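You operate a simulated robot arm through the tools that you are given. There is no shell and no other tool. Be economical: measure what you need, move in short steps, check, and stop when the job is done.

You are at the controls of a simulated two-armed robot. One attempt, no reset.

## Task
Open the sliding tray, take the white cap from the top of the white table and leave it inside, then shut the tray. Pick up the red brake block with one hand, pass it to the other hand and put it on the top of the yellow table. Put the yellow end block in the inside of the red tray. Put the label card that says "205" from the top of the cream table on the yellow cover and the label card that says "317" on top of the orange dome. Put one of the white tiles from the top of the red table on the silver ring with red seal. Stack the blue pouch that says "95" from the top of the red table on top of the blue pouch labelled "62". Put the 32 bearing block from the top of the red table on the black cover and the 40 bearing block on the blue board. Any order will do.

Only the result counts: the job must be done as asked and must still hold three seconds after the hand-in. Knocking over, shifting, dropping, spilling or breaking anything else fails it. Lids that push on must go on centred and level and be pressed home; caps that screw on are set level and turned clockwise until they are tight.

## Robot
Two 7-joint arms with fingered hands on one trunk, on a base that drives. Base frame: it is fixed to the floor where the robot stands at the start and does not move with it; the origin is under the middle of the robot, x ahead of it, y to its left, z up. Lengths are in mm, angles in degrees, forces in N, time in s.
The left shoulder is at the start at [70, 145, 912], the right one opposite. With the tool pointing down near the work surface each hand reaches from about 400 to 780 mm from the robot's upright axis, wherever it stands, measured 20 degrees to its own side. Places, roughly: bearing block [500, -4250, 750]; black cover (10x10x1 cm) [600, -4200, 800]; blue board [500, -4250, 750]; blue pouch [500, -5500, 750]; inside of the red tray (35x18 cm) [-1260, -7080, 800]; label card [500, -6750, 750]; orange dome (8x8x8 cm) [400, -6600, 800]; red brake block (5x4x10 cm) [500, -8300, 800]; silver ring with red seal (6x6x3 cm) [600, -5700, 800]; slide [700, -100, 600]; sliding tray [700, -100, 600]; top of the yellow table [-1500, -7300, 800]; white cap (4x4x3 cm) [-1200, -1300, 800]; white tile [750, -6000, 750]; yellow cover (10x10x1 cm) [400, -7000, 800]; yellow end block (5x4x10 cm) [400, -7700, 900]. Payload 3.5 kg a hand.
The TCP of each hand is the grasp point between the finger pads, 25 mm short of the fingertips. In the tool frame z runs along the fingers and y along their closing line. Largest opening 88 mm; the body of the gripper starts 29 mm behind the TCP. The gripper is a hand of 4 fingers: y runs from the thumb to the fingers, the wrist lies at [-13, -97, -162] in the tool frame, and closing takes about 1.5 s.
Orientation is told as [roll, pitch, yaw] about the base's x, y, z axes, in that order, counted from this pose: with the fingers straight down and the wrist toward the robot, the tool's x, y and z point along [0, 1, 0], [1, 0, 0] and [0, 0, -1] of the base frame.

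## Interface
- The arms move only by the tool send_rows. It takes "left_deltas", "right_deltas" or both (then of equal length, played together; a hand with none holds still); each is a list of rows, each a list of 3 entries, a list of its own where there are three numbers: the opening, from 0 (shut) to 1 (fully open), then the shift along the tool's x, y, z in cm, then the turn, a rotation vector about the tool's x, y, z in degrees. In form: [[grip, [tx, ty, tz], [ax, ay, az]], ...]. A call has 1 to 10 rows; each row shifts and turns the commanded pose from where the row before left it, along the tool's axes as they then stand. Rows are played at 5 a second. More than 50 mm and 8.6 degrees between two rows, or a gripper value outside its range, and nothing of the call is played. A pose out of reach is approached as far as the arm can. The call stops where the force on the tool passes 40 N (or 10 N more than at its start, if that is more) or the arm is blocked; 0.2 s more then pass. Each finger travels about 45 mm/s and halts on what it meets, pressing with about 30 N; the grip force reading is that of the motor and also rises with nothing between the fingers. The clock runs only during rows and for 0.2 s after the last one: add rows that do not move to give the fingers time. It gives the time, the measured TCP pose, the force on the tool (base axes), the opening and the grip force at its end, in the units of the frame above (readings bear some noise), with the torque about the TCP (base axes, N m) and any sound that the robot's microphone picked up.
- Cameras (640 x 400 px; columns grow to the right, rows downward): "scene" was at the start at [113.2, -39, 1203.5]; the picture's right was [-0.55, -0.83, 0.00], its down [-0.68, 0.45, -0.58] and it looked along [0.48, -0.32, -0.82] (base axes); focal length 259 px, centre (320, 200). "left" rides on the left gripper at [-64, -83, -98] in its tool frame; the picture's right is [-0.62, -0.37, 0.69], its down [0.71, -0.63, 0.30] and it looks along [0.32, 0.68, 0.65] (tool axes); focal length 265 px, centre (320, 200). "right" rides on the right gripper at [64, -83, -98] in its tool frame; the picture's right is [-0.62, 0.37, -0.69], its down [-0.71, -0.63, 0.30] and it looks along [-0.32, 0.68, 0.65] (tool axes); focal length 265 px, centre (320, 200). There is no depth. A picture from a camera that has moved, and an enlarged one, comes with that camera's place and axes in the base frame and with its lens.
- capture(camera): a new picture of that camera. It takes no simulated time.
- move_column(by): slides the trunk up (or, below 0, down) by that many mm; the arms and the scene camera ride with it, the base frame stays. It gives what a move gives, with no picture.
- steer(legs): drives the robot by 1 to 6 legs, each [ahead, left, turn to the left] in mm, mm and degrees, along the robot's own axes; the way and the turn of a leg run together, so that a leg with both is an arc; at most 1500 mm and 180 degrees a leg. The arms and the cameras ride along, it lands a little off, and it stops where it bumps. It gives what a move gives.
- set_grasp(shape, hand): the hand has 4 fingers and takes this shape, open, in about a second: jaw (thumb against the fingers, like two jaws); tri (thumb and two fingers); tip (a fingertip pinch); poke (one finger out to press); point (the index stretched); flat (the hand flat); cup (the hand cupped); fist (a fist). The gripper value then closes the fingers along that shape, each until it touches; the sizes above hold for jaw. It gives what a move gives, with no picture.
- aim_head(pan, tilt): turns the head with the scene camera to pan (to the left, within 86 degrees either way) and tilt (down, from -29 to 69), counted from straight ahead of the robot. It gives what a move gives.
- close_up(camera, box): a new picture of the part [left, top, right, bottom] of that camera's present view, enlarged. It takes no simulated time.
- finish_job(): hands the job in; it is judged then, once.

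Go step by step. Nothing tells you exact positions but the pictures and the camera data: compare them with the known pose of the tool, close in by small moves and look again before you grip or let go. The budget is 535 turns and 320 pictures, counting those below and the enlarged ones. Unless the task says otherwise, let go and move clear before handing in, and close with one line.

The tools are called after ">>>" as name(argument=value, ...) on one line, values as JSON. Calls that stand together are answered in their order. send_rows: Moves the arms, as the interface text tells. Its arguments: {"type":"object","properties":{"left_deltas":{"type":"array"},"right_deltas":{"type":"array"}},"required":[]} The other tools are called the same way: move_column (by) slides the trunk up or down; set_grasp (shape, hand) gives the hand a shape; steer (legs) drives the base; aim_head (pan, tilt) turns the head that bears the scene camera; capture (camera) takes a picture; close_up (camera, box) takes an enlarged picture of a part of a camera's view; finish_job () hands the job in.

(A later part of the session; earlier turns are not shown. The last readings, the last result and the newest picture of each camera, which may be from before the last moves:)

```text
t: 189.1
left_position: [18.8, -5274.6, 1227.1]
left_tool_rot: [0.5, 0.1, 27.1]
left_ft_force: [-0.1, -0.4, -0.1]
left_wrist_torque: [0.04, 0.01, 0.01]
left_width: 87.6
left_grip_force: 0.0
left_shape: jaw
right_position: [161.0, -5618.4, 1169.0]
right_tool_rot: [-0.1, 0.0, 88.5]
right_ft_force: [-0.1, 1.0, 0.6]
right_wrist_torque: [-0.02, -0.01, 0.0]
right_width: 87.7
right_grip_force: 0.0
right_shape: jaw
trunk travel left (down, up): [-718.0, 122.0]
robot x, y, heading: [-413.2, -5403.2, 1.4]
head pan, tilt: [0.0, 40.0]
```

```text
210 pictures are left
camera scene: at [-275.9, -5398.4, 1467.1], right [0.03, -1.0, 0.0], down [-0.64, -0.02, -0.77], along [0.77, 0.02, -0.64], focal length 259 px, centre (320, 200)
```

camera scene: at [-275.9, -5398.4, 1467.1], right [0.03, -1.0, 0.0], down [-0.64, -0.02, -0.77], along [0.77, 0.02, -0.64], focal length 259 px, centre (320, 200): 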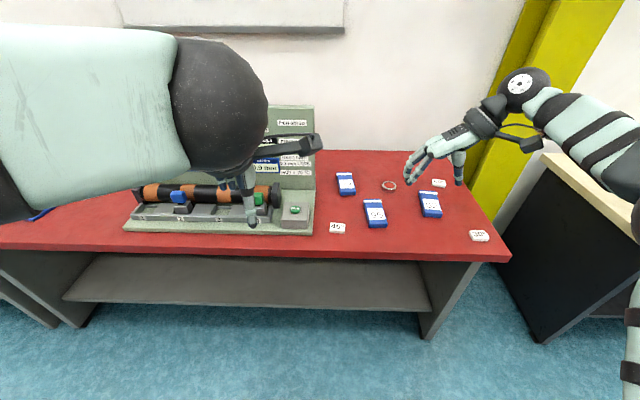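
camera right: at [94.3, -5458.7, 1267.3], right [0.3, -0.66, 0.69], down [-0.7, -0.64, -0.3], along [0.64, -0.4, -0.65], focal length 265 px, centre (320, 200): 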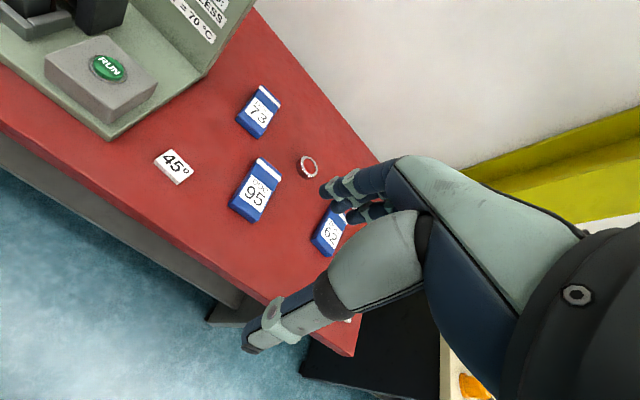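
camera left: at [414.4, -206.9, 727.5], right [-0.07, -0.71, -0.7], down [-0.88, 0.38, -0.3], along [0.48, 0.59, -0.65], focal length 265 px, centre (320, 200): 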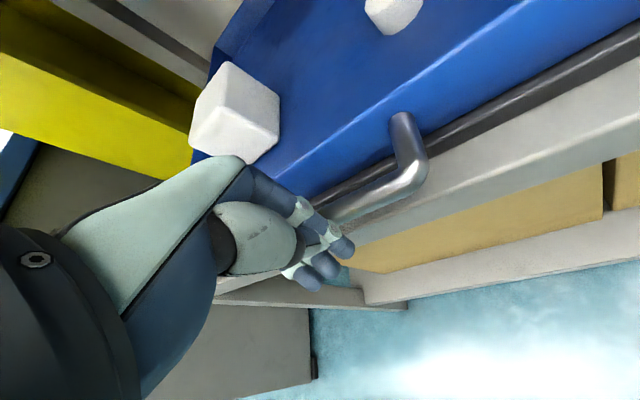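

The yaw works. I drive up so the hand comes above pouch 95, then lower.

>>> steer(legs=[[292, 38, -1.7]])

>>> move_column(by=-180)

>>> send_rows(right_deltas=[[1, [0, 0, 2], [0, 0, -4]], [1, [0, 0, 3], [0, 0, 0]], [1, [0, 0, 0], [0, 0, 0]]])

>>> capture(camera="right")

>>> capture(camera="scene")

```text
t: 191.1
left_position: [311.1, -5245.0, 1227.5]
left_tool_rot: [0.5, 0.0, 25.4]
left_ft_force: [-0.3, 0.6, 0.2]
left_wrist_torque: [0.01, 0.0, 0.0]
left_width: 87.8
left_grip_force: 0.1
left_shape: jaw
right_position: [444.7, -5593.0, 1169.5]
right_tool_rot: [-0.1, -0.1, 86.6]
right_ft_force: [-0.9, 0.5, -0.3]
right_wrist_torque: [0.0, 0.01, 0.0]
right_width: 87.8
right_grip_force: 0.1
right_shape: jaw
trunk travel left (down, up): [-718.0, 122.0]
robot x, y, heading: [-125.3, -5362.3, 0.5]
head pan, tilt: [0.0, 40.0]
```

```text
t: 193.1
left_position: [314.2, -5244.1, 1046.5]
left_tool_rot: [0.5, 0.2, 25.3]
left_ft_force: [-0.1, 0.1, 0.4]
left_wrist_torque: [0.0, 0.0, -0.03]
left_width: 87.9
left_grip_force: 0.1
left_shape: jaw
right_position: [446.2, -5592.8, 988.9]
right_tool_rot: [-0.1, 0.0, 86.7]
right_ft_force: [-0.1, -0.5, 0.8]
right_wrist_torque: [-0.02, -0.01, -0.01]
right_width: 87.9
right_grip_force: 0.0
right_shape: jaw
trunk travel left (down, up): [-538.0, 302.0]
robot x, y, heading: [-121.7, -5365.8, 0.1]
head pan, tilt: [0.0, 40.0]
```

```text
t: 193.9
left_position: [313.5, -5244.6, 1046.1]
left_tool_rot: [0.5, 0.2, 25.3]
left_ft_force: [-1.1, 0.2, 0.9]
left_wrist_torque: [0.01, 0.01, 0.01]
left_width: 87.7
left_grip_force: 0.0
left_shape: jaw
right_position: [445.6, -5592.8, 937.8]
right_tool_rot: [0.1, 0.0, 90.8]
right_ft_force: [-0.2, 0.2, 0.5]
right_wrist_torque: [0.02, 0.0, -0.01]
right_width: 88.0
right_grip_force: 0.0
right_shape: jaw
trunk travel left (down, up): [-538.0, 302.0]
robot x, y, heading: [-118.3, -5360.9, 0.2]
head pan, tilt: [0.0, 40.0]
```

```text
209 pictures are left
camera right: at [381.2, -5674.8, 1037.3], right [0.62, 0.38, 0.69], down [0.72, -0.62, -0.3], along [0.32, 0.69, -0.65], focal length 265 px, centre (320, 200)
```

right: 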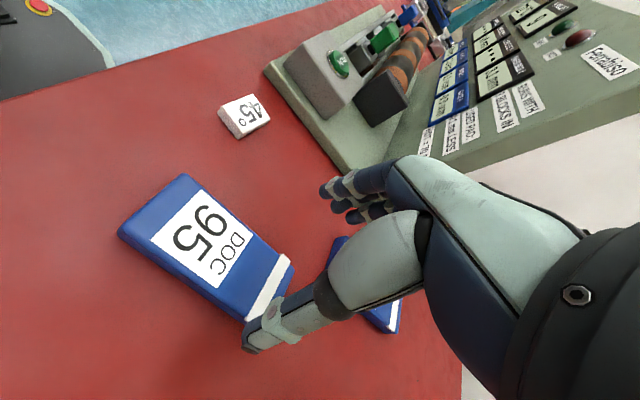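

```text
208 pictures are left
camera scene: at [15.5, -5359.5, 1287.0], right [0.0, -1.0, 0.0], down [-0.64, 0.0, -0.77], along [0.77, 0.0, -0.64], focal length 259 px, centre (320, 200)
```

scene: 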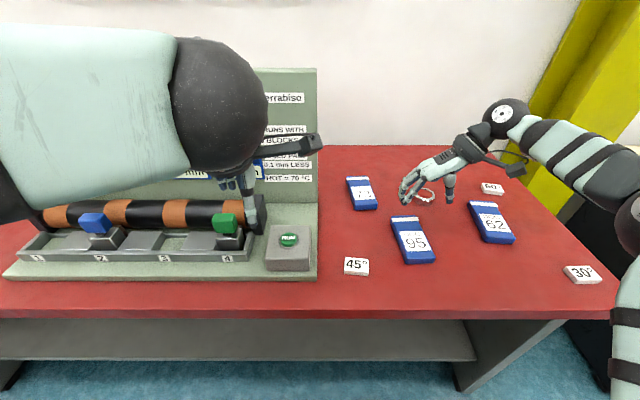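

Pouch 95's centre is about (431, -5582), turned ~+4°. I correct and descend part way.

>>> send_rows(right_deltas=[[1, [1.4, 1.1, 2], [0, 0, -3.5]], [1, [0, 0, 3], [0, 0, 0]], [1, [0, 0, 1], [0, 0, 0]], [1, [0, 0, 0], [0, 0, 0]]])

>>> capture(camera="right")

>>> close_up(camera="scene", box=[360, 170, 520, 280])

```text
t: 194.9
left_position: [314.3, -5244.5, 1046.9]
left_tool_rot: [0.6, 0.2, 25.4]
left_ft_force: [-0.2, 0.3, -0.1]
left_wrist_torque: [-0.01, 0.0, 0.01]
left_width: 87.7
left_grip_force: 0.0
left_shape: jaw
right_position: [429.5, -5581.3, 879.3]
right_tool_rot: [-0.1, 0.0, 94.2]
right_ft_force: [1.1, 0.6, 0.1]
right_wrist_torque: [0.01, 0.03, 0.0]
right_width: 87.7
right_grip_force: 0.1
right_shape: jaw
trunk travel left (down, up): [-538.0, 302.0]
robot x, y, heading: [-121.4, -5362.4, 0.0]
head pan, tilt: [0.0, 40.0]
```

```text
207 pictures are left
camera right: at [371.9, -5667.9, 978.6], right [0.59, 0.41, 0.69], down [0.76, -0.58, -0.3], along [0.27, 0.71, -0.65], focal length 265 px, centre (320, 200)
```

right: 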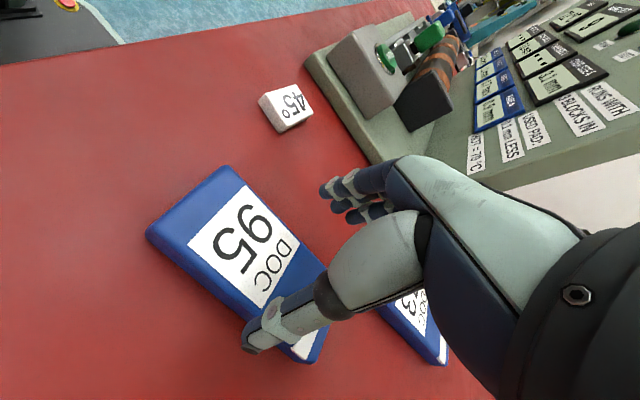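

```text
3.64 times, centred on (440, 225) of scene
camera zoom: at [15.5, -5359.6, 1287.0], right [0.0, -1.0, 0.0], down [-0.64, 0.0, -0.77], along [0.77, 0.0, -0.64], focal length 941 px, centre (-116, 109)
```

zoom: 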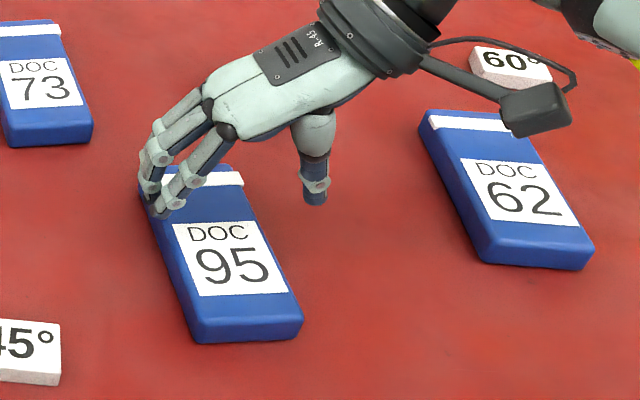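

Alignment is good. Descend 48 mm and look before closing.

>>> send_rows(right_deltas=[[1, [0, -0.2, 2], [0, 0, 0]], [1, [0, 0, 1.5], [0, 0, 0]], [1, [0, 0, 1.2], [0, 0, 0]], [1, [0, 0, 0], [0, 0, 0]]])

>>> capture(camera="right")

>>> close_up(camera="scene", box=[360, 170, 520, 280])

```text
t: 195.9
left_position: [313.3, -5243.8, 1047.1]
left_tool_rot: [0.5, 0.2, 25.4]
left_ft_force: [0.2, -0.3, 0.3]
left_wrist_torque: [0.02, -0.01, 0.0]
left_width: 87.8
left_grip_force: 0.1
left_shape: jaw
right_position: [431.8, -5582.9, 832.1]
right_tool_rot: [0.1, -0.1, 94.2]
right_ft_force: [0.2, -0.1, -0.5]
right_wrist_torque: [-0.01, -0.01, 0.01]
right_width: 87.9
right_grip_force: 0.0
right_shape: jaw
trunk travel left (down, up): [-538.0, 302.0]
robot x, y, heading: [-125.3, -5360.6, 0.2]
head pan, tilt: [0.0, 40.0]
```

```text
205 pictures are left
camera right: at [372.9, -5669.9, 930.2], right [0.59, 0.41, 0.69], down [0.76, -0.58, -0.3], along [0.27, 0.7, -0.65], focal length 265 px, centre (320, 200)
```

right: 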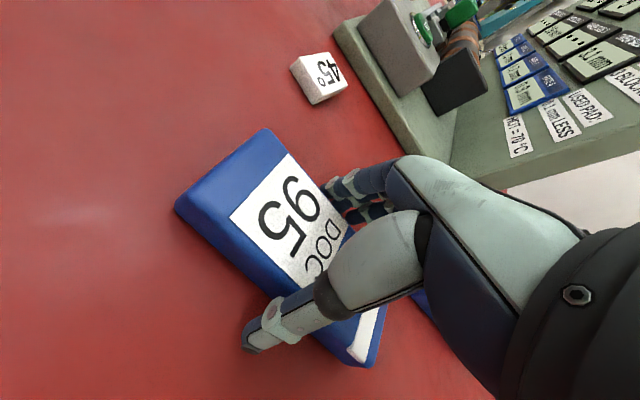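

```text
3.64 times, centred on (440, 225) of scene
camera zoom: at [15.5, -5359.6, 1287.0], right [0.0, -1.0, 0.0], down [-0.64, 0.0, -0.77], along [0.77, 0.0, -0.64], focal length 941 px, centre (-116, 109)
```

zoom: 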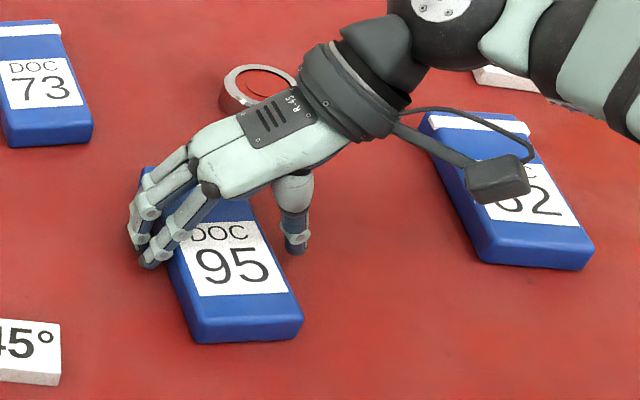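

Straddled. Close and lift slightly.

>>> send_rows(right_deltas=[[0.85, [0, 0, 0], [0, 0, 0]], [0.7, [0, 0, 0], [0, 0, 0]], [0, [0, 0, 0], [0, 0, 0]], [0, [0, 0, 0], [0, 0, 0]], [0, [0, 0, 0], [0, 0, 0]], [0, [0, 0, 0], [0, 0, 0]]])

>>> send_rows(right_deltas=[[0, [0, 0, -1], [0, 0, 0]], [0, [0, 0, -3], [0, 0, 0]], [0, [0, 0, -4], [0, 0, 0]], [0, [0, 0, 0], [0, 0, 0]]])

>>> capture(camera="right")

>>> capture(camera="scene")

```text
t: 197.3
left_position: [313.3, -5245.0, 1046.4]
left_tool_rot: [0.7, 0.2, 25.4]
left_ft_force: [0.2, 0.0, -0.2]
left_wrist_torque: [0.04, 0.01, 0.0]
left_width: 87.7
left_grip_force: 0.0
left_shape: jaw
right_position: [431.8, -5583.4, 832.0]
right_tool_rot: [-0.1, -0.1, 94.2]
right_ft_force: [0.1, -0.5, 0.0]
right_wrist_torque: [0.01, 0.02, 0.02]
right_width: 60.3
right_grip_force: 30.2
right_shape: jaw
trunk travel left (down, up): [-538.0, 302.0]
robot x, y, heading: [-119.7, -5364.3, 0.1]
head pan, tilt: [0.0, 40.0]
```

```text
t: 198.3
left_position: [313.6, -5244.2, 1045.8]
left_tool_rot: [0.7, 0.1, 25.4]
left_ft_force: [0.2, -0.2, 0.0]
left_wrist_torque: [0.01, 0.01, 0.0]
left_width: 87.9
left_grip_force: 0.0
left_shape: jaw
right_position: [433.3, -5583.0, 911.9]
right_tool_rot: [0.1, -0.1, 94.1]
right_ft_force: [-0.1, 1.2, -1.3]
right_wrist_torque: [0.03, 0.01, -0.01]
right_width: 60.0
right_grip_force: 29.5
right_shape: jaw
trunk travel left (down, up): [-538.0, 302.0]
robot x, y, heading: [-122.7, -5363.9, 0.1]
head pan, tilt: [0.0, 40.0]
```

```text
203 pictures are left
camera right: at [373.9, -5669.2, 1010.7], right [0.59, 0.41, 0.69], down [0.76, -0.58, -0.3], along [0.27, 0.71, -0.65], focal length 265 px, centre (320, 200)
```

right: 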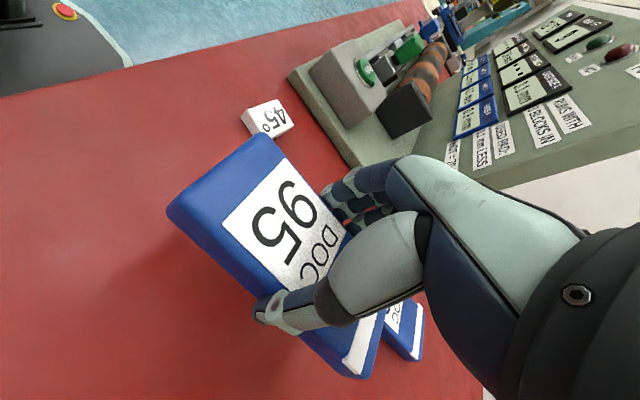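

```text
202 pictures are left
camera scene: at [16.3, -5359.9, 1286.9], right [0.0, -1.0, 0.0], down [-0.64, 0.0, -0.77], along [0.77, 0.0, -0.64], focal length 259 px, centre (320, 200)
```

scene: 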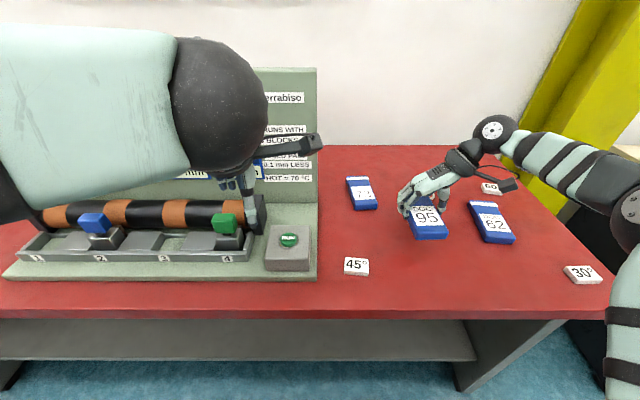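

Pouch 95 is held. Pouch 62 is centred at about (503, -5803), turned -8.4°. I drive to bring the hand over it and yaw to match.

>>> steer(legs=[[70, -220, 0]])

>>> send_rows(right_deltas=[[0, [0, 0, 0], [0, 0, 6.3]], [0, [0, 0, 0], [0, 0, 6.3]], [0, [0, 0, 0], [0, 0, 0]]])

>>> capture(camera="right")

>>> capture(camera="scene")

```text
t: 200.0
left_position: [384.8, -5462.9, 1046.6]
left_tool_rot: [0.6, 0.2, 25.3]
left_ft_force: [1.1, 0.3, -0.9]
left_wrist_torque: [-0.01, 0.02, -0.03]
left_width: 87.9
left_grip_force: 0.1
left_shape: jaw
right_position: [501.6, -5800.2, 912.2]
right_tool_rot: [0.1, 0.0, 94.0]
right_ft_force: [-0.1, 1.0, -2.2]
right_wrist_torque: [-0.02, 0.04, 0.02]
right_width: 60.0
right_grip_force: 29.3
right_shape: jaw
trunk travel left (down, up): [-538.0, 302.0]
robot x, y, heading: [-51.2, -5577.6, 0.3]
head pan, tilt: [0.0, 40.0]
```

```text
t: 200.8
left_position: [384.5, -5462.8, 1047.7]
left_tool_rot: [0.4, 0.2, 25.2]
left_ft_force: [-0.2, 0.5, -0.3]
left_wrist_torque: [0.01, 0.04, 0.01]
left_width: 87.5
left_grip_force: 0.0
left_shape: jaw
right_position: [501.7, -5800.6, 909.9]
right_tool_rot: [0.0, 0.0, 81.3]
right_ft_force: [-0.5, 0.1, -1.9]
right_wrist_torque: [-0.03, 0.02, 0.0]
right_width: 59.8
right_grip_force: 30.0
right_shape: jaw
trunk travel left (down, up): [-538.0, 302.0]
robot x, y, heading: [-50.7, -5578.0, 0.1]
head pan, tilt: [0.0, 40.0]
```

```text
201 pictures are left
camera right: at [425.4, -5871.9, 1010.0], right [0.67, 0.27, 0.69], down [0.61, -0.73, -0.3], along [0.42, 0.63, -0.65], focal length 265 px, centre (320, 200)
```

right: 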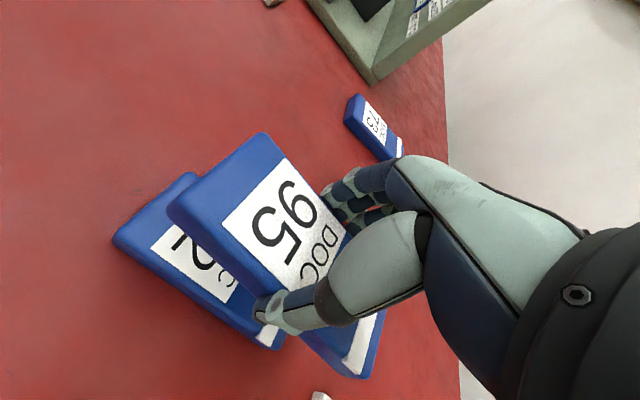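

```text
200 pictures are left
camera scene: at [86.7, -5576.8, 1286.9], right [0.0, -1.0, 0.0], down [-0.64, 0.0, -0.77], along [0.77, 0.0, -0.64], focal length 259 px, centre (320, 200)
```

scene: 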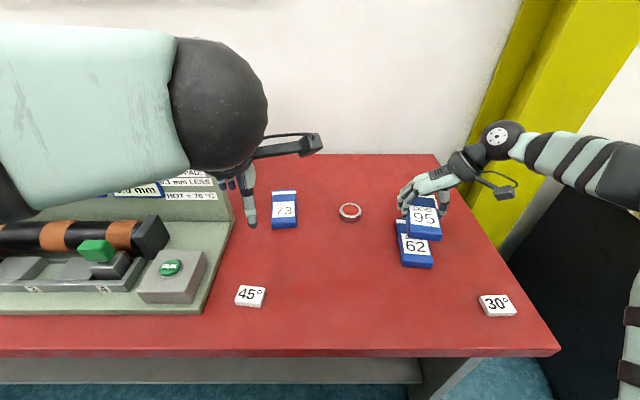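

Orientation matches; I need a (-7, +4) mm shift. Then lower toward contact.

>>> send_rows(right_deltas=[[0, [0.75, 0.3, 1.5], [0, 0, 0]], [0, [0, 0, 1.5], [0, 0, 0]], [0, [0, 0, 0.8], [0, 0, 0]], [0, [0, 0, 0], [0, 0, 0]]])

>>> capture(camera="right")

>>> close_up(camera="scene", box=[360, 170, 520, 280])

```text
t: 201.8
left_position: [385.8, -5463.1, 1046.5]
left_tool_rot: [0.5, 0.2, 25.2]
left_ft_force: [-0.1, -0.1, 0.2]
left_wrist_torque: [-0.01, 0.02, -0.01]
left_width: 87.6
left_grip_force: 0.1
left_shape: jaw
right_position: [494.1, -5797.4, 872.3]
right_tool_rot: [0.0, 0.0, 81.4]
right_ft_force: [-0.1, 0.2, -1.2]
right_wrist_torque: [0.01, -0.02, 0.0]
right_width: 59.8
right_grip_force: 30.1
right_shape: jaw
trunk travel left (down, up): [-538.0, 302.0]
robot x, y, heading: [-50.4, -5576.9, -0.0]
head pan, tilt: [0.0, 40.0]
```

```text
199 pictures are left
camera right: at [417.5, -5867.9, 972.2], right [0.67, 0.27, 0.69], down [0.61, -0.73, -0.3], along [0.42, 0.63, -0.65], focal length 265 px, centre (320, 200)
```

right: 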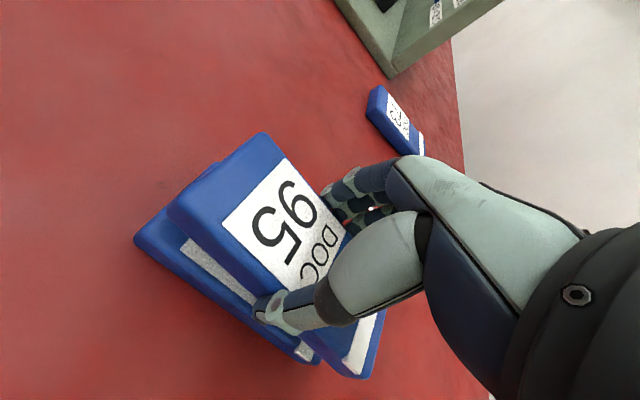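

```text
3.64 times, centred on (440, 225) of scene
camera zoom: at [86.4, -5576.8, 1286.9], right [0.0, -1.0, 0.0], down [-0.64, 0.0, -0.77], along [0.77, 0.0, -0.64], focal length 941 px, centre (-116, 109)
```

zoom: 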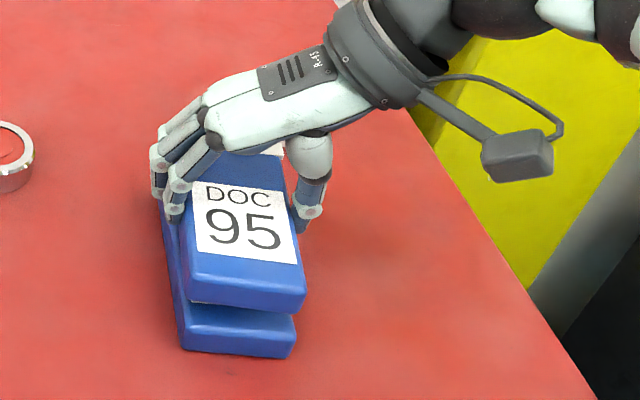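

Aligned well. Lower further until contact.

>>> send_rows(right_deltas=[[0, [0, 0, 0.5], [0, 0, 0]], [0, [0, 0, 0.3], [0, 0, 0]], [0, [0, 0, 0.3], [0, 0, 0]], [0, [0, 0, 0], [0, 0, 0]]])

>>> close_up(camera="scene", box=[360, 170, 520, 280])

```text
t: 202.8
left_position: [385.6, -5463.7, 1047.4]
left_tool_rot: [0.4, 0.2, 25.2]
left_ft_force: [0.8, 1.0, 0.2]
left_wrist_torque: [-0.02, 0.0, -0.03]
left_width: 87.2
left_grip_force: 0.1
left_shape: jaw
right_position: [494.0, -5796.5, 861.4]
right_tool_rot: [0.0, 0.1, 81.3]
right_ft_force: [0.4, -0.5, -0.9]
right_wrist_torque: [0.0, -0.03, -0.02]
right_width: 60.0
right_grip_force: 30.2
right_shape: jaw
trunk travel left (down, up): [-538.0, 302.0]
robot x, y, heading: [-54.5, -5577.2, -0.1]
head pan, tilt: [0.0, 40.0]
```

```text
3.64 times, centred on (440, 225) of scene
camera zoom: at [86.4, -5576.8, 1286.9], right [0.0, -1.0, 0.0], down [-0.64, 0.0, -0.77], along [0.77, 0.0, -0.64], focal length 941 px, centre (-116, 109)
```

zoom: 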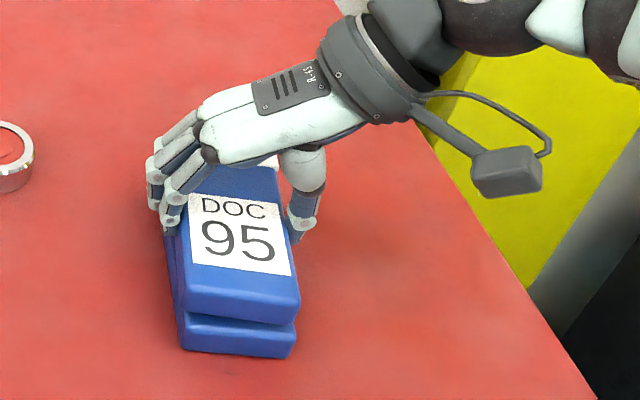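

>>> send_rows(right_deltas=[[0, [0, 0, 0.3], [0, 0, 0]], [0, [0, 0, 0.2], [0, 0, 0]], [0, [0, 0, 0], [0, 0, 0]]])

>>> send_rows(right_deltas=[[0, [0, 0, 0.2], [0, 0, 0]], [0, [0, 0, 0], [0, 0, 0]]])

>>> close_up(camera="scene", box=[360, 170, 520, 280])

```text
t: 203.6
left_position: [383.9, -5462.1, 1046.9]
left_tool_rot: [0.4, 0.2, 25.2]
left_ft_force: [0.2, 0.1, 0.5]
left_wrist_torque: [0.01, 0.0, 0.01]
left_width: 87.7
left_grip_force: 0.1
left_shape: jaw
right_position: [495.0, -5796.3, 857.4]
right_tool_rot: [0.0, 0.1, 81.4]
right_ft_force: [0.3, 0.7, -1.4]
right_wrist_torque: [-0.02, -0.04, 0.01]
right_width: 60.3
right_grip_force: 29.6
right_shape: jaw
trunk travel left (down, up): [-538.0, 302.0]
robot x, y, heading: [-51.6, -5580.0, -0.1]
head pan, tilt: [0.0, 40.0]
```

```text
t: 204.2
left_position: [385.1, -5462.5, 1046.0]
left_tool_rot: [0.4, 0.2, 25.2]
left_ft_force: [0.5, 0.5, 1.2]
left_wrist_torque: [0.04, 0.01, -0.01]
left_width: 87.9
left_grip_force: 0.1
left_shape: jaw
right_position: [494.2, -5796.0, 857.0]
right_tool_rot: [0.0, 0.0, 81.4]
right_ft_force: [0.8, 0.9, -1.2]
right_wrist_torque: [0.02, 0.0, -0.03]
right_width: 59.9
right_grip_force: 30.1
right_shape: jaw
trunk travel left (down, up): [-538.0, 302.0]
robot x, y, heading: [-51.9, -5579.1, -0.1]
head pan, tilt: [0.0, 40.0]
```

```text
3.64 times, centred on (440, 225) of scene
camera zoom: at [86.4, -5576.8, 1286.9], right [0.0, -1.0, 0.0], down [-0.64, 0.0, -0.77], along [0.77, 0.0, -0.64], focal length 941 px, centre (-116, 109)
```

zoom: 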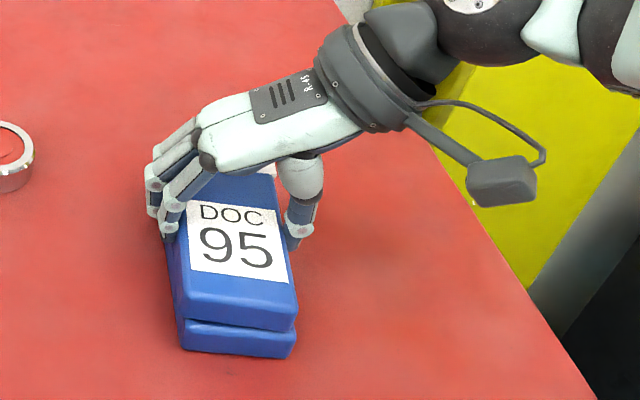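

>>> send_rows(right_deltas=[[0, [0, 0, 0.2], [0, 0, 0]], [0, [0, 0, 0.2], [0, 0, 0]], [0, [0, 0, 0], [0, 0, 0]]])

>>> send_rows(right_deltas=[[0, [0, 0, 0.2], [0, 0, 0]], [0, [0, 0, 0], [0, 0, 0]]])

```text
t: 205.0
left_position: [382.7, -5461.9, 1047.2]
left_tool_rot: [0.5, 0.1, 25.2]
left_ft_force: [0.3, 0.0, 0.4]
left_wrist_torque: [-0.03, 0.01, 0.01]
left_width: 87.8
left_grip_force: 0.0
left_shape: jaw
right_position: [495.2, -5795.6, 853.4]
right_tool_rot: [-0.3, 0.0, 81.4]
right_ft_force: [0.9, -2.8, 15.3]
right_wrist_torque: [-0.15, -0.04, -0.01]
right_width: 59.7
right_grip_force: 29.9
right_shape: jaw
trunk travel left (down, up): [-538.0, 302.0]
robot x, y, heading: [-53.1, -5576.1, -0.1]
head pan, tilt: [0.0, 40.0]
```

```text
t: 205.6
left_position: [382.1, -5462.7, 1047.4]
left_tool_rot: [0.4, 0.1, 25.2]
left_ft_force: [-0.3, -0.2, -0.1]
left_wrist_torque: [0.01, 0.03, 0.01]
left_width: 87.6
left_grip_force: 0.0
left_shape: jaw
right_position: [494.9, -5794.4, 852.9]
right_tool_rot: [-0.4, 0.0, 81.5]
right_ft_force: [3.8, -3.1, 27.8]
right_wrist_torque: [-0.18, -0.06, -0.03]
right_width: 58.6
right_grip_force: 30.2
right_shape: jaw
trunk travel left (down, up): [-538.0, 302.0]
robot x, y, heading: [-51.0, -5580.2, 0.1]
head pan, tilt: [0.0, 40.0]
```

Contact. I ease up 4 mm, open and lift.

>>> send_rows(right_deltas=[[0, [0, 0, -0.4], [0, 0, 0]], [0.8, [0, 0, 0], [0, 0, 0]], [0.95, [0, 0, 0], [0, 0, 0]], [0.95, [0, 0, 0], [0, 0, 0]], [0.95, [0, 0, -1], [0, 0, 0]], [0.95, [0, 0, -4], [0, 0, 0]], [0.95, [0, 0, -4], [0, 0, 0]], [1, [0, 0, 0], [0, 0, 0]]])

>>> capture(camera="right")

>>> close_up(camera="scene", box=[230, 140, 520, 330])

```text
t: 207.4
left_position: [386.2, -5462.8, 1045.9]
left_tool_rot: [0.6, 0.2, 25.2]
left_ft_force: [-0.2, -0.2, 0.2]
left_wrist_torque: [-0.02, 0.01, -0.01]
left_width: 87.6
left_grip_force: 0.0
left_shape: jaw
right_position: [495.4, -5797.8, 945.1]
right_tool_rot: [0.0, 0.0, 81.3]
right_ft_force: [-0.5, 0.6, 0.4]
right_wrist_torque: [0.0, -0.02, 0.0]
right_width: 87.9
right_grip_force: 0.1
right_shape: jaw
trunk travel left (down, up): [-538.0, 302.0]
robot x, y, heading: [-52.3, -5577.3, -0.3]
head pan, tilt: [0.0, 40.0]
```

```text
195 pictures are left
camera right: at [418.2, -5869.5, 1044.1], right [0.67, 0.27, 0.69], down [0.61, -0.73, -0.3], along [0.42, 0.63, -0.65], focal length 265 px, centre (320, 200)
```

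right: 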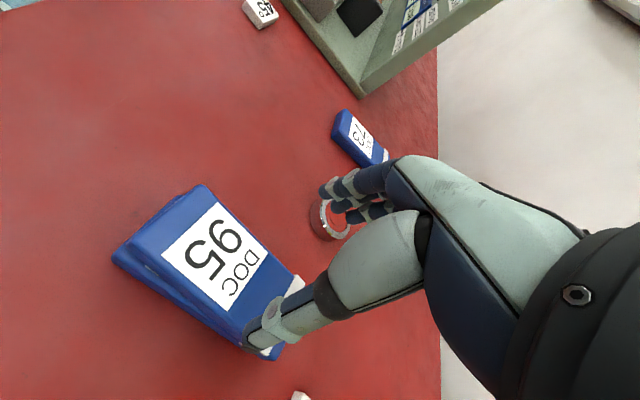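

```text
2.11 times, centred on (375, 235) of scene
camera zoom: at [86.7, -5576.8, 1286.9], right [0.0, -1.0, 0.0], down [-0.64, 0.0, -0.77], along [0.77, 0.0, -0.64], focal length 545 px, centre (204, 126)
```

zoom: 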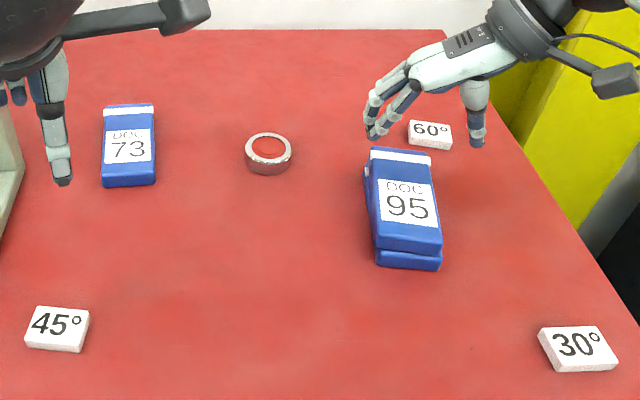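

The pouches are stacked neatly. Next I take the 30° tile at (343, -5918): drive back-right and rotate the hand to yaw ~4°.

>>> steer(legs=[[-158, -112, 0]])

>>> send_rows(right_deltas=[[1, [0, 0, 0], [0, 0, 8]], [1, [0, 0, 0], [0, 0, 8]], [1, [0, 0, 0], [0, 0, 8]], [1, [0, 0, 0], [0, 0, 8]], [1, [0, 0, 0], [0, 0, 8]], [1, [0, 0, 0], [0, 0, 8]], [1, [0, 0, 0], [0, 0, 8]], [1, [0, 0, 0], [0, 0, 8]], [1, [0, 0, 0], [0, 0, 8]], [1, [0, 0, 0], [0, 0, 5]]])

>>> capture(camera="right")

>>> capture(camera="scene")

```text
t: 209.0
left_position: [225.4, -5574.5, 1047.6]
left_tool_rot: [0.5, 0.3, 25.0]
left_ft_force: [0.1, 0.4, 0.1]
left_wrist_torque: [0.03, 0.0, -0.03]
left_width: 87.6
left_grip_force: 0.1
left_shape: jaw
right_position: [334.5, -5908.7, 944.5]
right_tool_rot: [0.0, -0.1, 81.3]
right_ft_force: [-0.4, 0.0, 1.5]
right_wrist_torque: [0.01, -0.01, -0.01]
right_width: 87.6
right_grip_force: 0.0
right_shape: jaw
trunk travel left (down, up): [-538.0, 302.0]
robot x, y, heading: [-208.8, -5687.9, -0.3]
head pan, tilt: [0.0, 40.0]
```

```text
t: 211.2
left_position: [225.5, -5573.5, 1046.8]
left_tool_rot: [0.5, 0.3, 25.2]
left_ft_force: [0.5, 0.3, 0.3]
left_wrist_torque: [0.02, 0.0, -0.04]
left_width: 87.9
left_grip_force: 0.1
left_shape: jaw
right_position: [335.5, -5909.5, 945.0]
right_tool_rot: [0.1, 0.0, 4.2]
right_ft_force: [0.0, 0.5, -0.3]
right_wrist_torque: [-0.02, -0.01, -0.04]
right_width: 87.8
right_grip_force: 0.0
right_shape: jaw
trunk travel left (down, up): [-538.0, 302.0]
robot x, y, heading: [-210.7, -5690.9, 0.1]
head pan, tilt: [0.0, 40.0]
```

```text
193 pictures are left
camera right: at [245.9, -5849.5, 1043.9], right [0.41, -0.59, 0.69], down [-0.58, -0.76, -0.3], along [0.71, -0.27, -0.65], focal length 265 px, centre (320, 200)
```

right: 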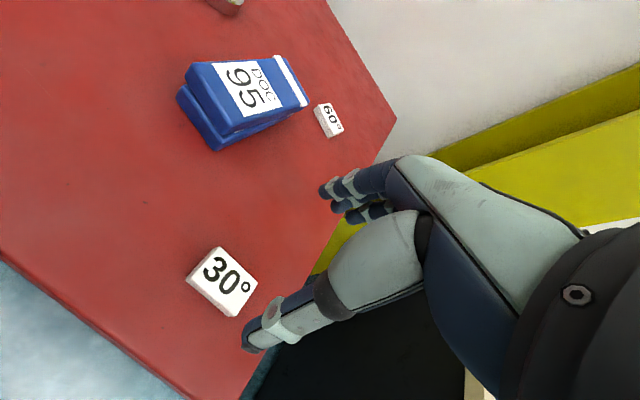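

```text
192 pictures are left
camera scene: at [-73.0, -5687.2, 1287.0], right [0.0, -1.0, 0.0], down [-0.64, 0.0, -0.77], along [0.77, 0.0, -0.64], focal length 259 px, centre (320, 200)
```

scene: 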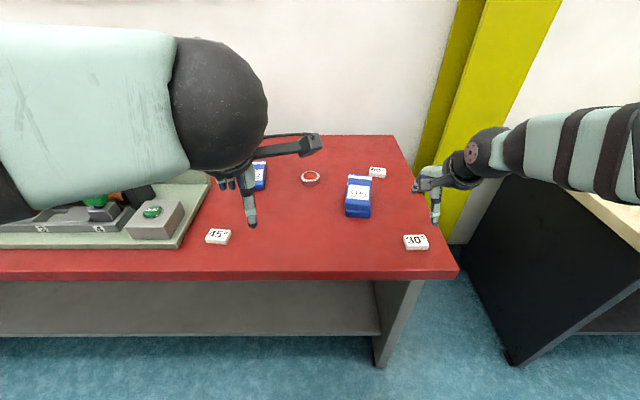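

The tile is nearly under the hand. Small correction and descend to 832.

>>> send_rows(right_deltas=[[0.85, [-0.8, -0.25, 4], [0, 0, -2]], [0.8, [0, 0, 4], [0, 0, 0]], [0.8, [0, 0, 0], [0, 0, 0]]])

>>> capture(camera="right")

```text
t: 212.0
left_position: [225.0, -5574.3, 1046.3]
left_tool_rot: [0.4, 0.1, 25.2]
left_ft_force: [0.1, -0.3, -0.1]
left_wrist_torque: [0.02, -0.01, 0.03]
left_width: 87.6
left_grip_force: 0.1
left_shape: jaw
right_position: [331.0, -5918.0, 866.6]
right_tool_rot: [-0.1, 0.0, 6.3]
right_ft_force: [-0.6, -0.4, -1.0]
right_wrist_torque: [-0.03, 0.0, 0.0]
right_width: 70.6
right_grip_force: 0.1
right_shape: jaw
trunk travel left (down, up): [-538.0, 302.0]
robot x, y, heading: [-208.0, -5688.5, -0.3]
head pan, tilt: [0.0, 40.0]
```

```text
191 pictures are left
camera right: at [240.7, -5862.2, 965.1], right [0.43, -0.58, 0.69], down [-0.55, -0.78, -0.3], along [0.72, -0.25, -0.65], focal length 265 px, centre (320, 200)
```

right: 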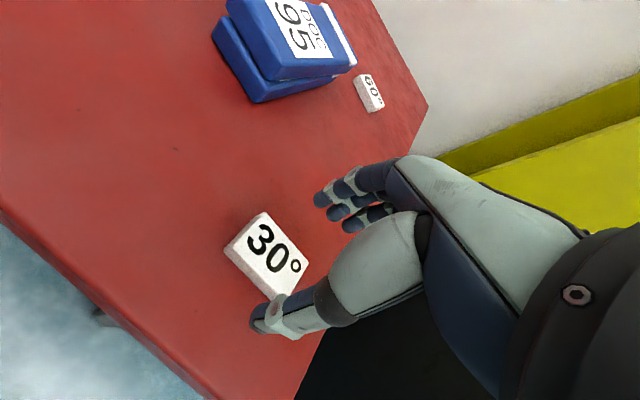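

Centred. Descend 36 mm and close.

>>> send_rows(right_deltas=[[0.8, [0, 0, 2], [0, 0, 0]], [0.8, [0, 0, 1.4], [0, 0, 0]], [0.8, [0, 0, 0], [0, 0, 0]]])

>>> close_up(camera="right", box=[200, 140, 440, 340])

>>> close_up(camera="scene", box=[370, 190, 470, 270])

```text
t: 212.8
left_position: [224.8, -5572.9, 1046.2]
left_tool_rot: [0.5, 0.2, 25.1]
left_ft_force: [-1.1, -0.2, 0.5]
left_wrist_torque: [-0.03, 0.0, 0.02]
left_width: 87.6
left_grip_force: 0.0
left_shape: jaw
right_position: [332.2, -5917.7, 831.3]
right_tool_rot: [0.0, 0.0, 6.2]
right_ft_force: [0.1, 0.2, 0.1]
right_wrist_torque: [0.04, 0.03, 0.01]
right_width: 70.7
right_grip_force: 0.0
right_shape: jaw
trunk travel left (down, up): [-538.0, 302.0]
robot x, y, heading: [-208.7, -5691.6, -0.2]
head pan, tilt: [0.0, 40.0]
```

```text
2.00 times, centred on (320, 240) of right
camera zoom: at [241.7, -5861.9, 930.8], right [0.43, -0.58, 0.69], down [-0.55, -0.78, -0.3], along [0.72, -0.25, -0.65], focal length 531 px, centre (320, 120)
```

zoom: 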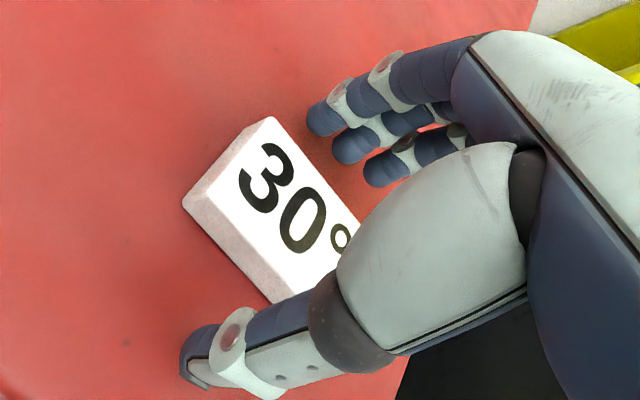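

```text
5.00 times, centred on (420, 230) of scene
camera zoom: at [-73.2, -5687.4, 1287.0], right [0.0, -1.0, 0.0], down [-0.64, 0.0, -0.77], along [0.77, 0.0, -0.64], focal length 1294 px, centre (-180, 50)
```

zoom: 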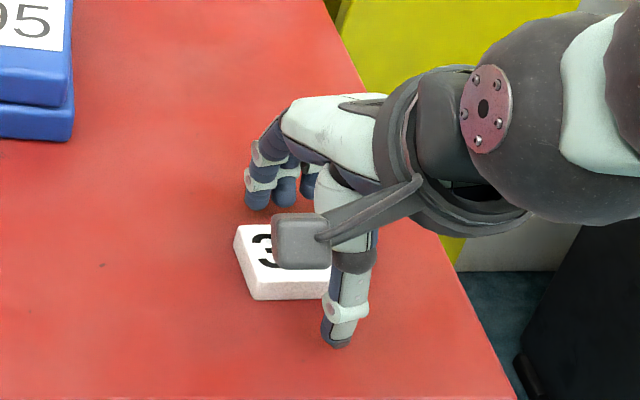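

The tile is ~10 mm to the left of the closing line. Shift, then close.

>>> send_rows(right_deltas=[[0.8, [1.2, 0.5, 0], [0, 0, 0]], [0.8, [0, 0, 0], [0, 0, 0]]])

>>> close_up(camera="right", box=[200, 140, 440, 340])

>>> close_up(camera="scene", box=[370, 190, 470, 270])

```text
t: 213.4
left_position: [225.5, -5573.7, 1046.8]
left_tool_rot: [0.6, 0.2, 25.1]
left_ft_force: [0.3, -0.3, -0.1]
left_wrist_torque: [-0.04, 0.0, -0.02]
left_width: 87.7
left_grip_force: 0.1
left_shape: jaw
right_position: [336.0, -5905.5, 831.7]
right_tool_rot: [0.0, 0.0, 6.3]
right_ft_force: [-0.3, 0.0, -0.7]
right_wrist_torque: [-0.02, 0.01, 0.03]
right_width: 70.8
right_grip_force: 0.0
right_shape: jaw
trunk travel left (down, up): [-538.0, 302.0]
robot x, y, heading: [-210.9, -5687.1, -0.4]
head pan, tilt: [0.0, 40.0]
```

```text
2.00 times, centred on (320, 240) of right
camera zoom: at [245.9, -5849.6, 930.9], right [0.43, -0.58, 0.69], down [-0.55, -0.78, -0.3], along [0.72, -0.25, -0.65], focal length 531 px, centre (320, 120)
```

zoom: 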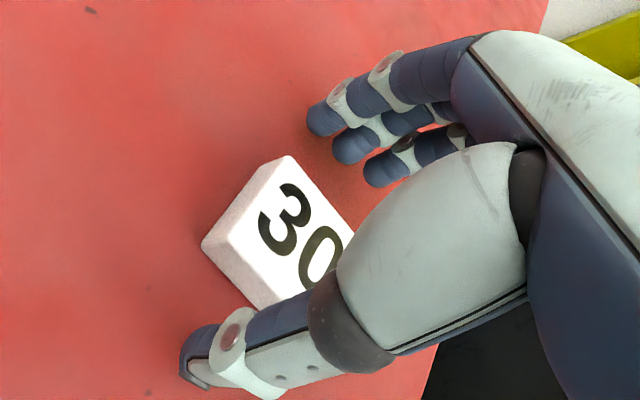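

```text
5.00 times, centred on (420, 230) of scene
camera zoom: at [-73.1, -5687.9, 1287.0], right [0.0, -1.0, 0.0], down [-0.64, 0.0, -0.77], along [0.77, 0.0, -0.64], focal length 1294 px, centre (-180, 50)
```

zoom: 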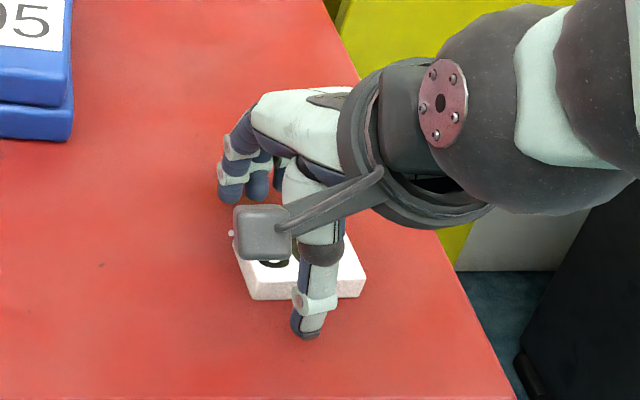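

Centred now. Close and lift.

>>> send_rows(right_deltas=[[0.6, [0, 0, 0], [0, 0, 0]], [0.4, [0, 0, 0], [0, 0, 0]], [0, [0, 0, 0], [0, 0, 0]], [0, [0, 0, 0], [0, 0, 0]], [0, [0, 0, 0], [0, 0, 0]], [0, [0, 0, -1], [0, 0, 0]], [0, [0, 0, -4], [0, 0, 0]], [0, [0, 0, -4.5], [0, 0, 0]], [0, [0, 0, 0], [0, 0, 0]]])

>>> capture(camera="right")

>>> close_up(camera="scene", box=[280, 150, 480, 270])

```text
t: 215.4
left_position: [227.4, -5572.9, 1047.1]
left_tool_rot: [0.5, 0.2, 25.0]
left_ft_force: [0.1, -0.7, -0.3]
left_wrist_torque: [-0.01, 0.0, 0.02]
left_width: 87.7
left_grip_force: 0.1
left_shape: jaw
right_position: [338.6, -5902.8, 927.2]
right_tool_rot: [0.1, 0.2, 6.3]
right_ft_force: [-1.2, 0.3, -0.5]
right_wrist_torque: [0.0, -0.01, 0.0]
right_width: 30.2
right_grip_force: 30.0
right_shape: jaw
trunk travel left (down, up): [-538.0, 302.0]
robot x, y, heading: [-206.6, -5685.1, -0.3]
head pan, tilt: [0.0, 40.0]
```

```text
186 pictures are left
camera right: at [248.1, -5847.4, 1026.1], right [0.43, -0.58, 0.69], down [-0.55, -0.78, -0.3], along [0.71, -0.25, -0.65], focal length 265 px, centre (320, 200)
```

right: 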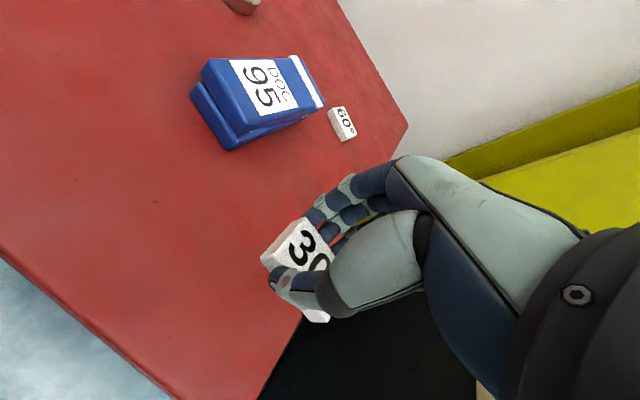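

```text
3.20 times, centred on (380, 210) of scene
camera zoom: at [-72.2, -5687.7, 1286.9], right [0.0, -1.0, 0.0], down [-0.64, 0.0, -0.77], along [0.77, 0.0, -0.64], focal length 828 px, centre (128, 168)
```

zoom: 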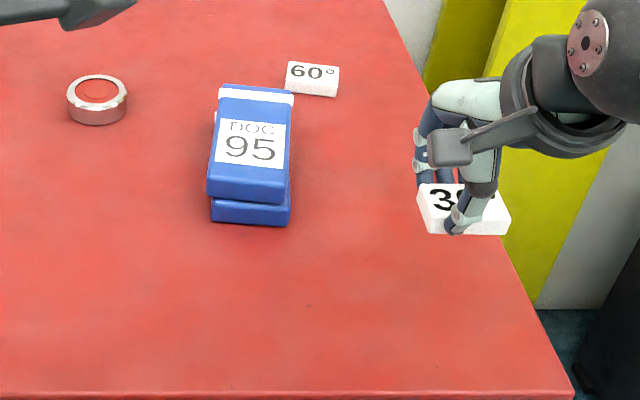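

The 30° tile is held. The ring is at about (598, -5657). I drive there and extend the arm.

>>> steer(legs=[[140, 244, 0]])

>>> send_rows(right_deltas=[[0, [0, 3.8, 0], [0, 0, 3]], [0, [0, 3.8, 0], [0, 0, 3]], [0, [0, 3.5, 0], [0, 0, 0]], [0, [0, 0, 0], [0, 0, 0]]])

>>> capture(camera="right")

>>> capture(camera="scene")

```text
t: 217.3
left_position: [366.0, -5329.3, 1045.8]
left_tool_rot: [0.5, 0.2, 25.0]
left_ft_force: [0.4, -0.7, 0.5]
left_wrist_torque: [0.01, 0.01, -0.02]
left_width: 87.7
left_grip_force: 0.1
left_shape: jaw
right_position: [477.4, -5659.3, 927.4]
right_tool_rot: [0.1, 0.0, 6.1]
right_ft_force: [-0.1, 0.1, -0.7]
right_wrist_torque: [-0.01, -0.04, -0.01]
right_width: 30.4
right_grip_force: 29.4
right_shape: jaw
trunk travel left (down, up): [-538.0, 302.0]
robot x, y, heading: [-72.5, -5442.9, -0.2]
head pan, tilt: [0.0, 40.0]
```

```text
t: 218.3
left_position: [364.8, -5329.6, 1047.3]
left_tool_rot: [0.5, 0.1, 25.0]
left_ft_force: [-0.7, 0.7, 0.8]
left_wrist_torque: [-0.02, 0.0, 0.03]
left_width: 87.8
left_grip_force: 0.0
left_shape: jaw
right_position: [589.3, -5653.4, 927.9]
right_tool_rot: [0.0, 0.1, 0.2]
right_ft_force: [-0.1, -0.1, 0.2]
right_wrist_torque: [0.02, 0.01, 0.04]
right_width: 30.3
right_grip_force: 29.6
right_shape: jaw
trunk travel left (down, up): [-538.0, 302.0]
robot x, y, heading: [-75.3, -5441.3, -0.1]
head pan, tilt: [0.0, 40.0]
```

```text
184 pictures are left
camera right: at [505.0, -5587.9, 1026.0], right [0.37, -0.62, 0.69], down [-0.63, -0.72, -0.3], along [0.68, -0.32, -0.65], focal length 265 px, centre (320, 200)
```

right: 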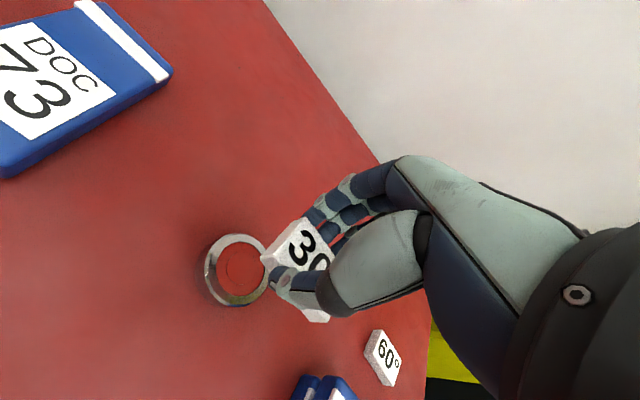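

```text
183 pictures are left
camera scene: at [65.9, -5442.7, 1287.1], right [0.0, -1.0, 0.0], down [-0.64, 0.0, -0.77], along [0.77, 0.0, -0.64], focal length 259 px, centre (320, 200)
```

scene: 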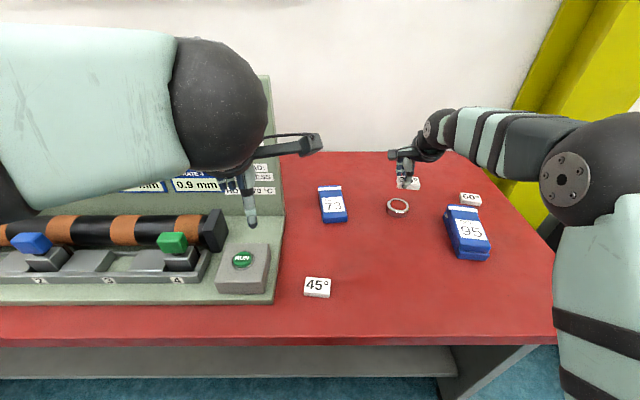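

The ring is at about (592, -5654). I lower to just above it and compare in the scene view.

>>> send_rows(right_deltas=[[0, [0.3, 0.3, 2], [0, 0, 0]], [0, [0, 0, 2], [0, 0, 0]], [0, [0, 0, 1.2], [0, 0, 0]], [0, [0, 0, 0], [0, 0, 0]]])

>>> close_up(camera="right", box=[200, 160, 400, 340])

>>> close_up(camera="scene", box=[350, 140, 450, 230])

```text
t: 219.3
left_position: [364.6, -5331.2, 1046.1]
left_tool_rot: [0.5, 0.2, 25.0]
left_ft_force: [0.0, 0.7, -0.1]
left_wrist_torque: [0.0, 0.02, -0.06]
left_width: 87.6
left_grip_force: 0.0
left_shape: jaw
right_position: [590.3, -5651.5, 875.0]
right_tool_rot: [0.0, 0.1, 0.2]
right_ft_force: [-1.0, 0.0, 0.7]
right_wrist_torque: [0.0, -0.02, -0.01]
right_width: 30.4
right_grip_force: 30.3
right_shape: jaw
trunk travel left (down, up): [-538.0, 302.0]
robot x, y, heading: [-69.1, -5439.9, -0.4]
head pan, tilt: [0.0, 40.0]
```

```text
2.22 times, centred on (300, 250) of right
camera zoom: at [506.8, -5585.8, 973.7], right [0.37, -0.62, 0.69], down [-0.63, -0.72, -0.3], along [0.68, -0.32, -0.65], focal length 590 px, centre (364, 89)
```

zoom: 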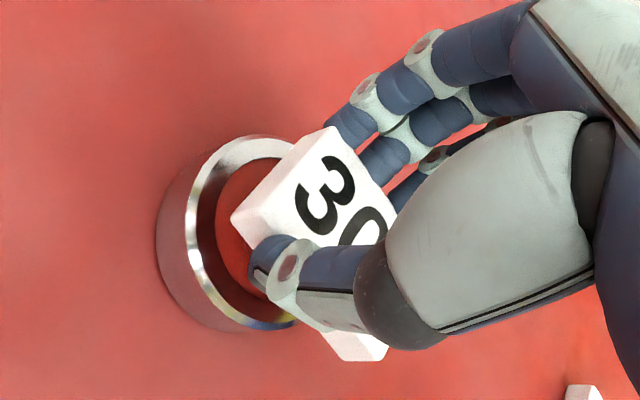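

```text
4.44 times, centred on (400, 185) of scene
camera zoom: at [66.6, -5442.8, 1287.0], right [0.0, -1.0, 0.0], down [-0.64, 0.0, -0.77], along [0.77, 0.0, -0.64], focal length 1150 px, centre (-36, 267)
```

zoom: 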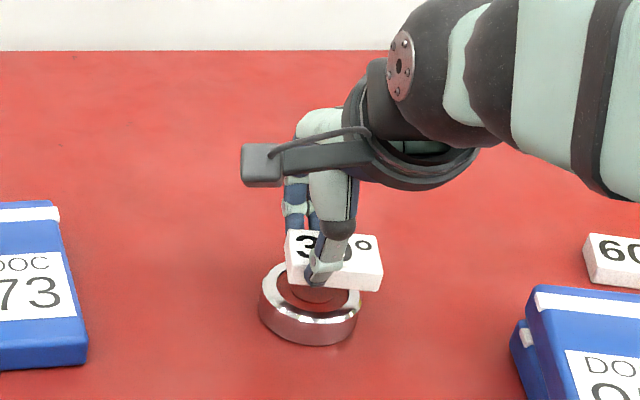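

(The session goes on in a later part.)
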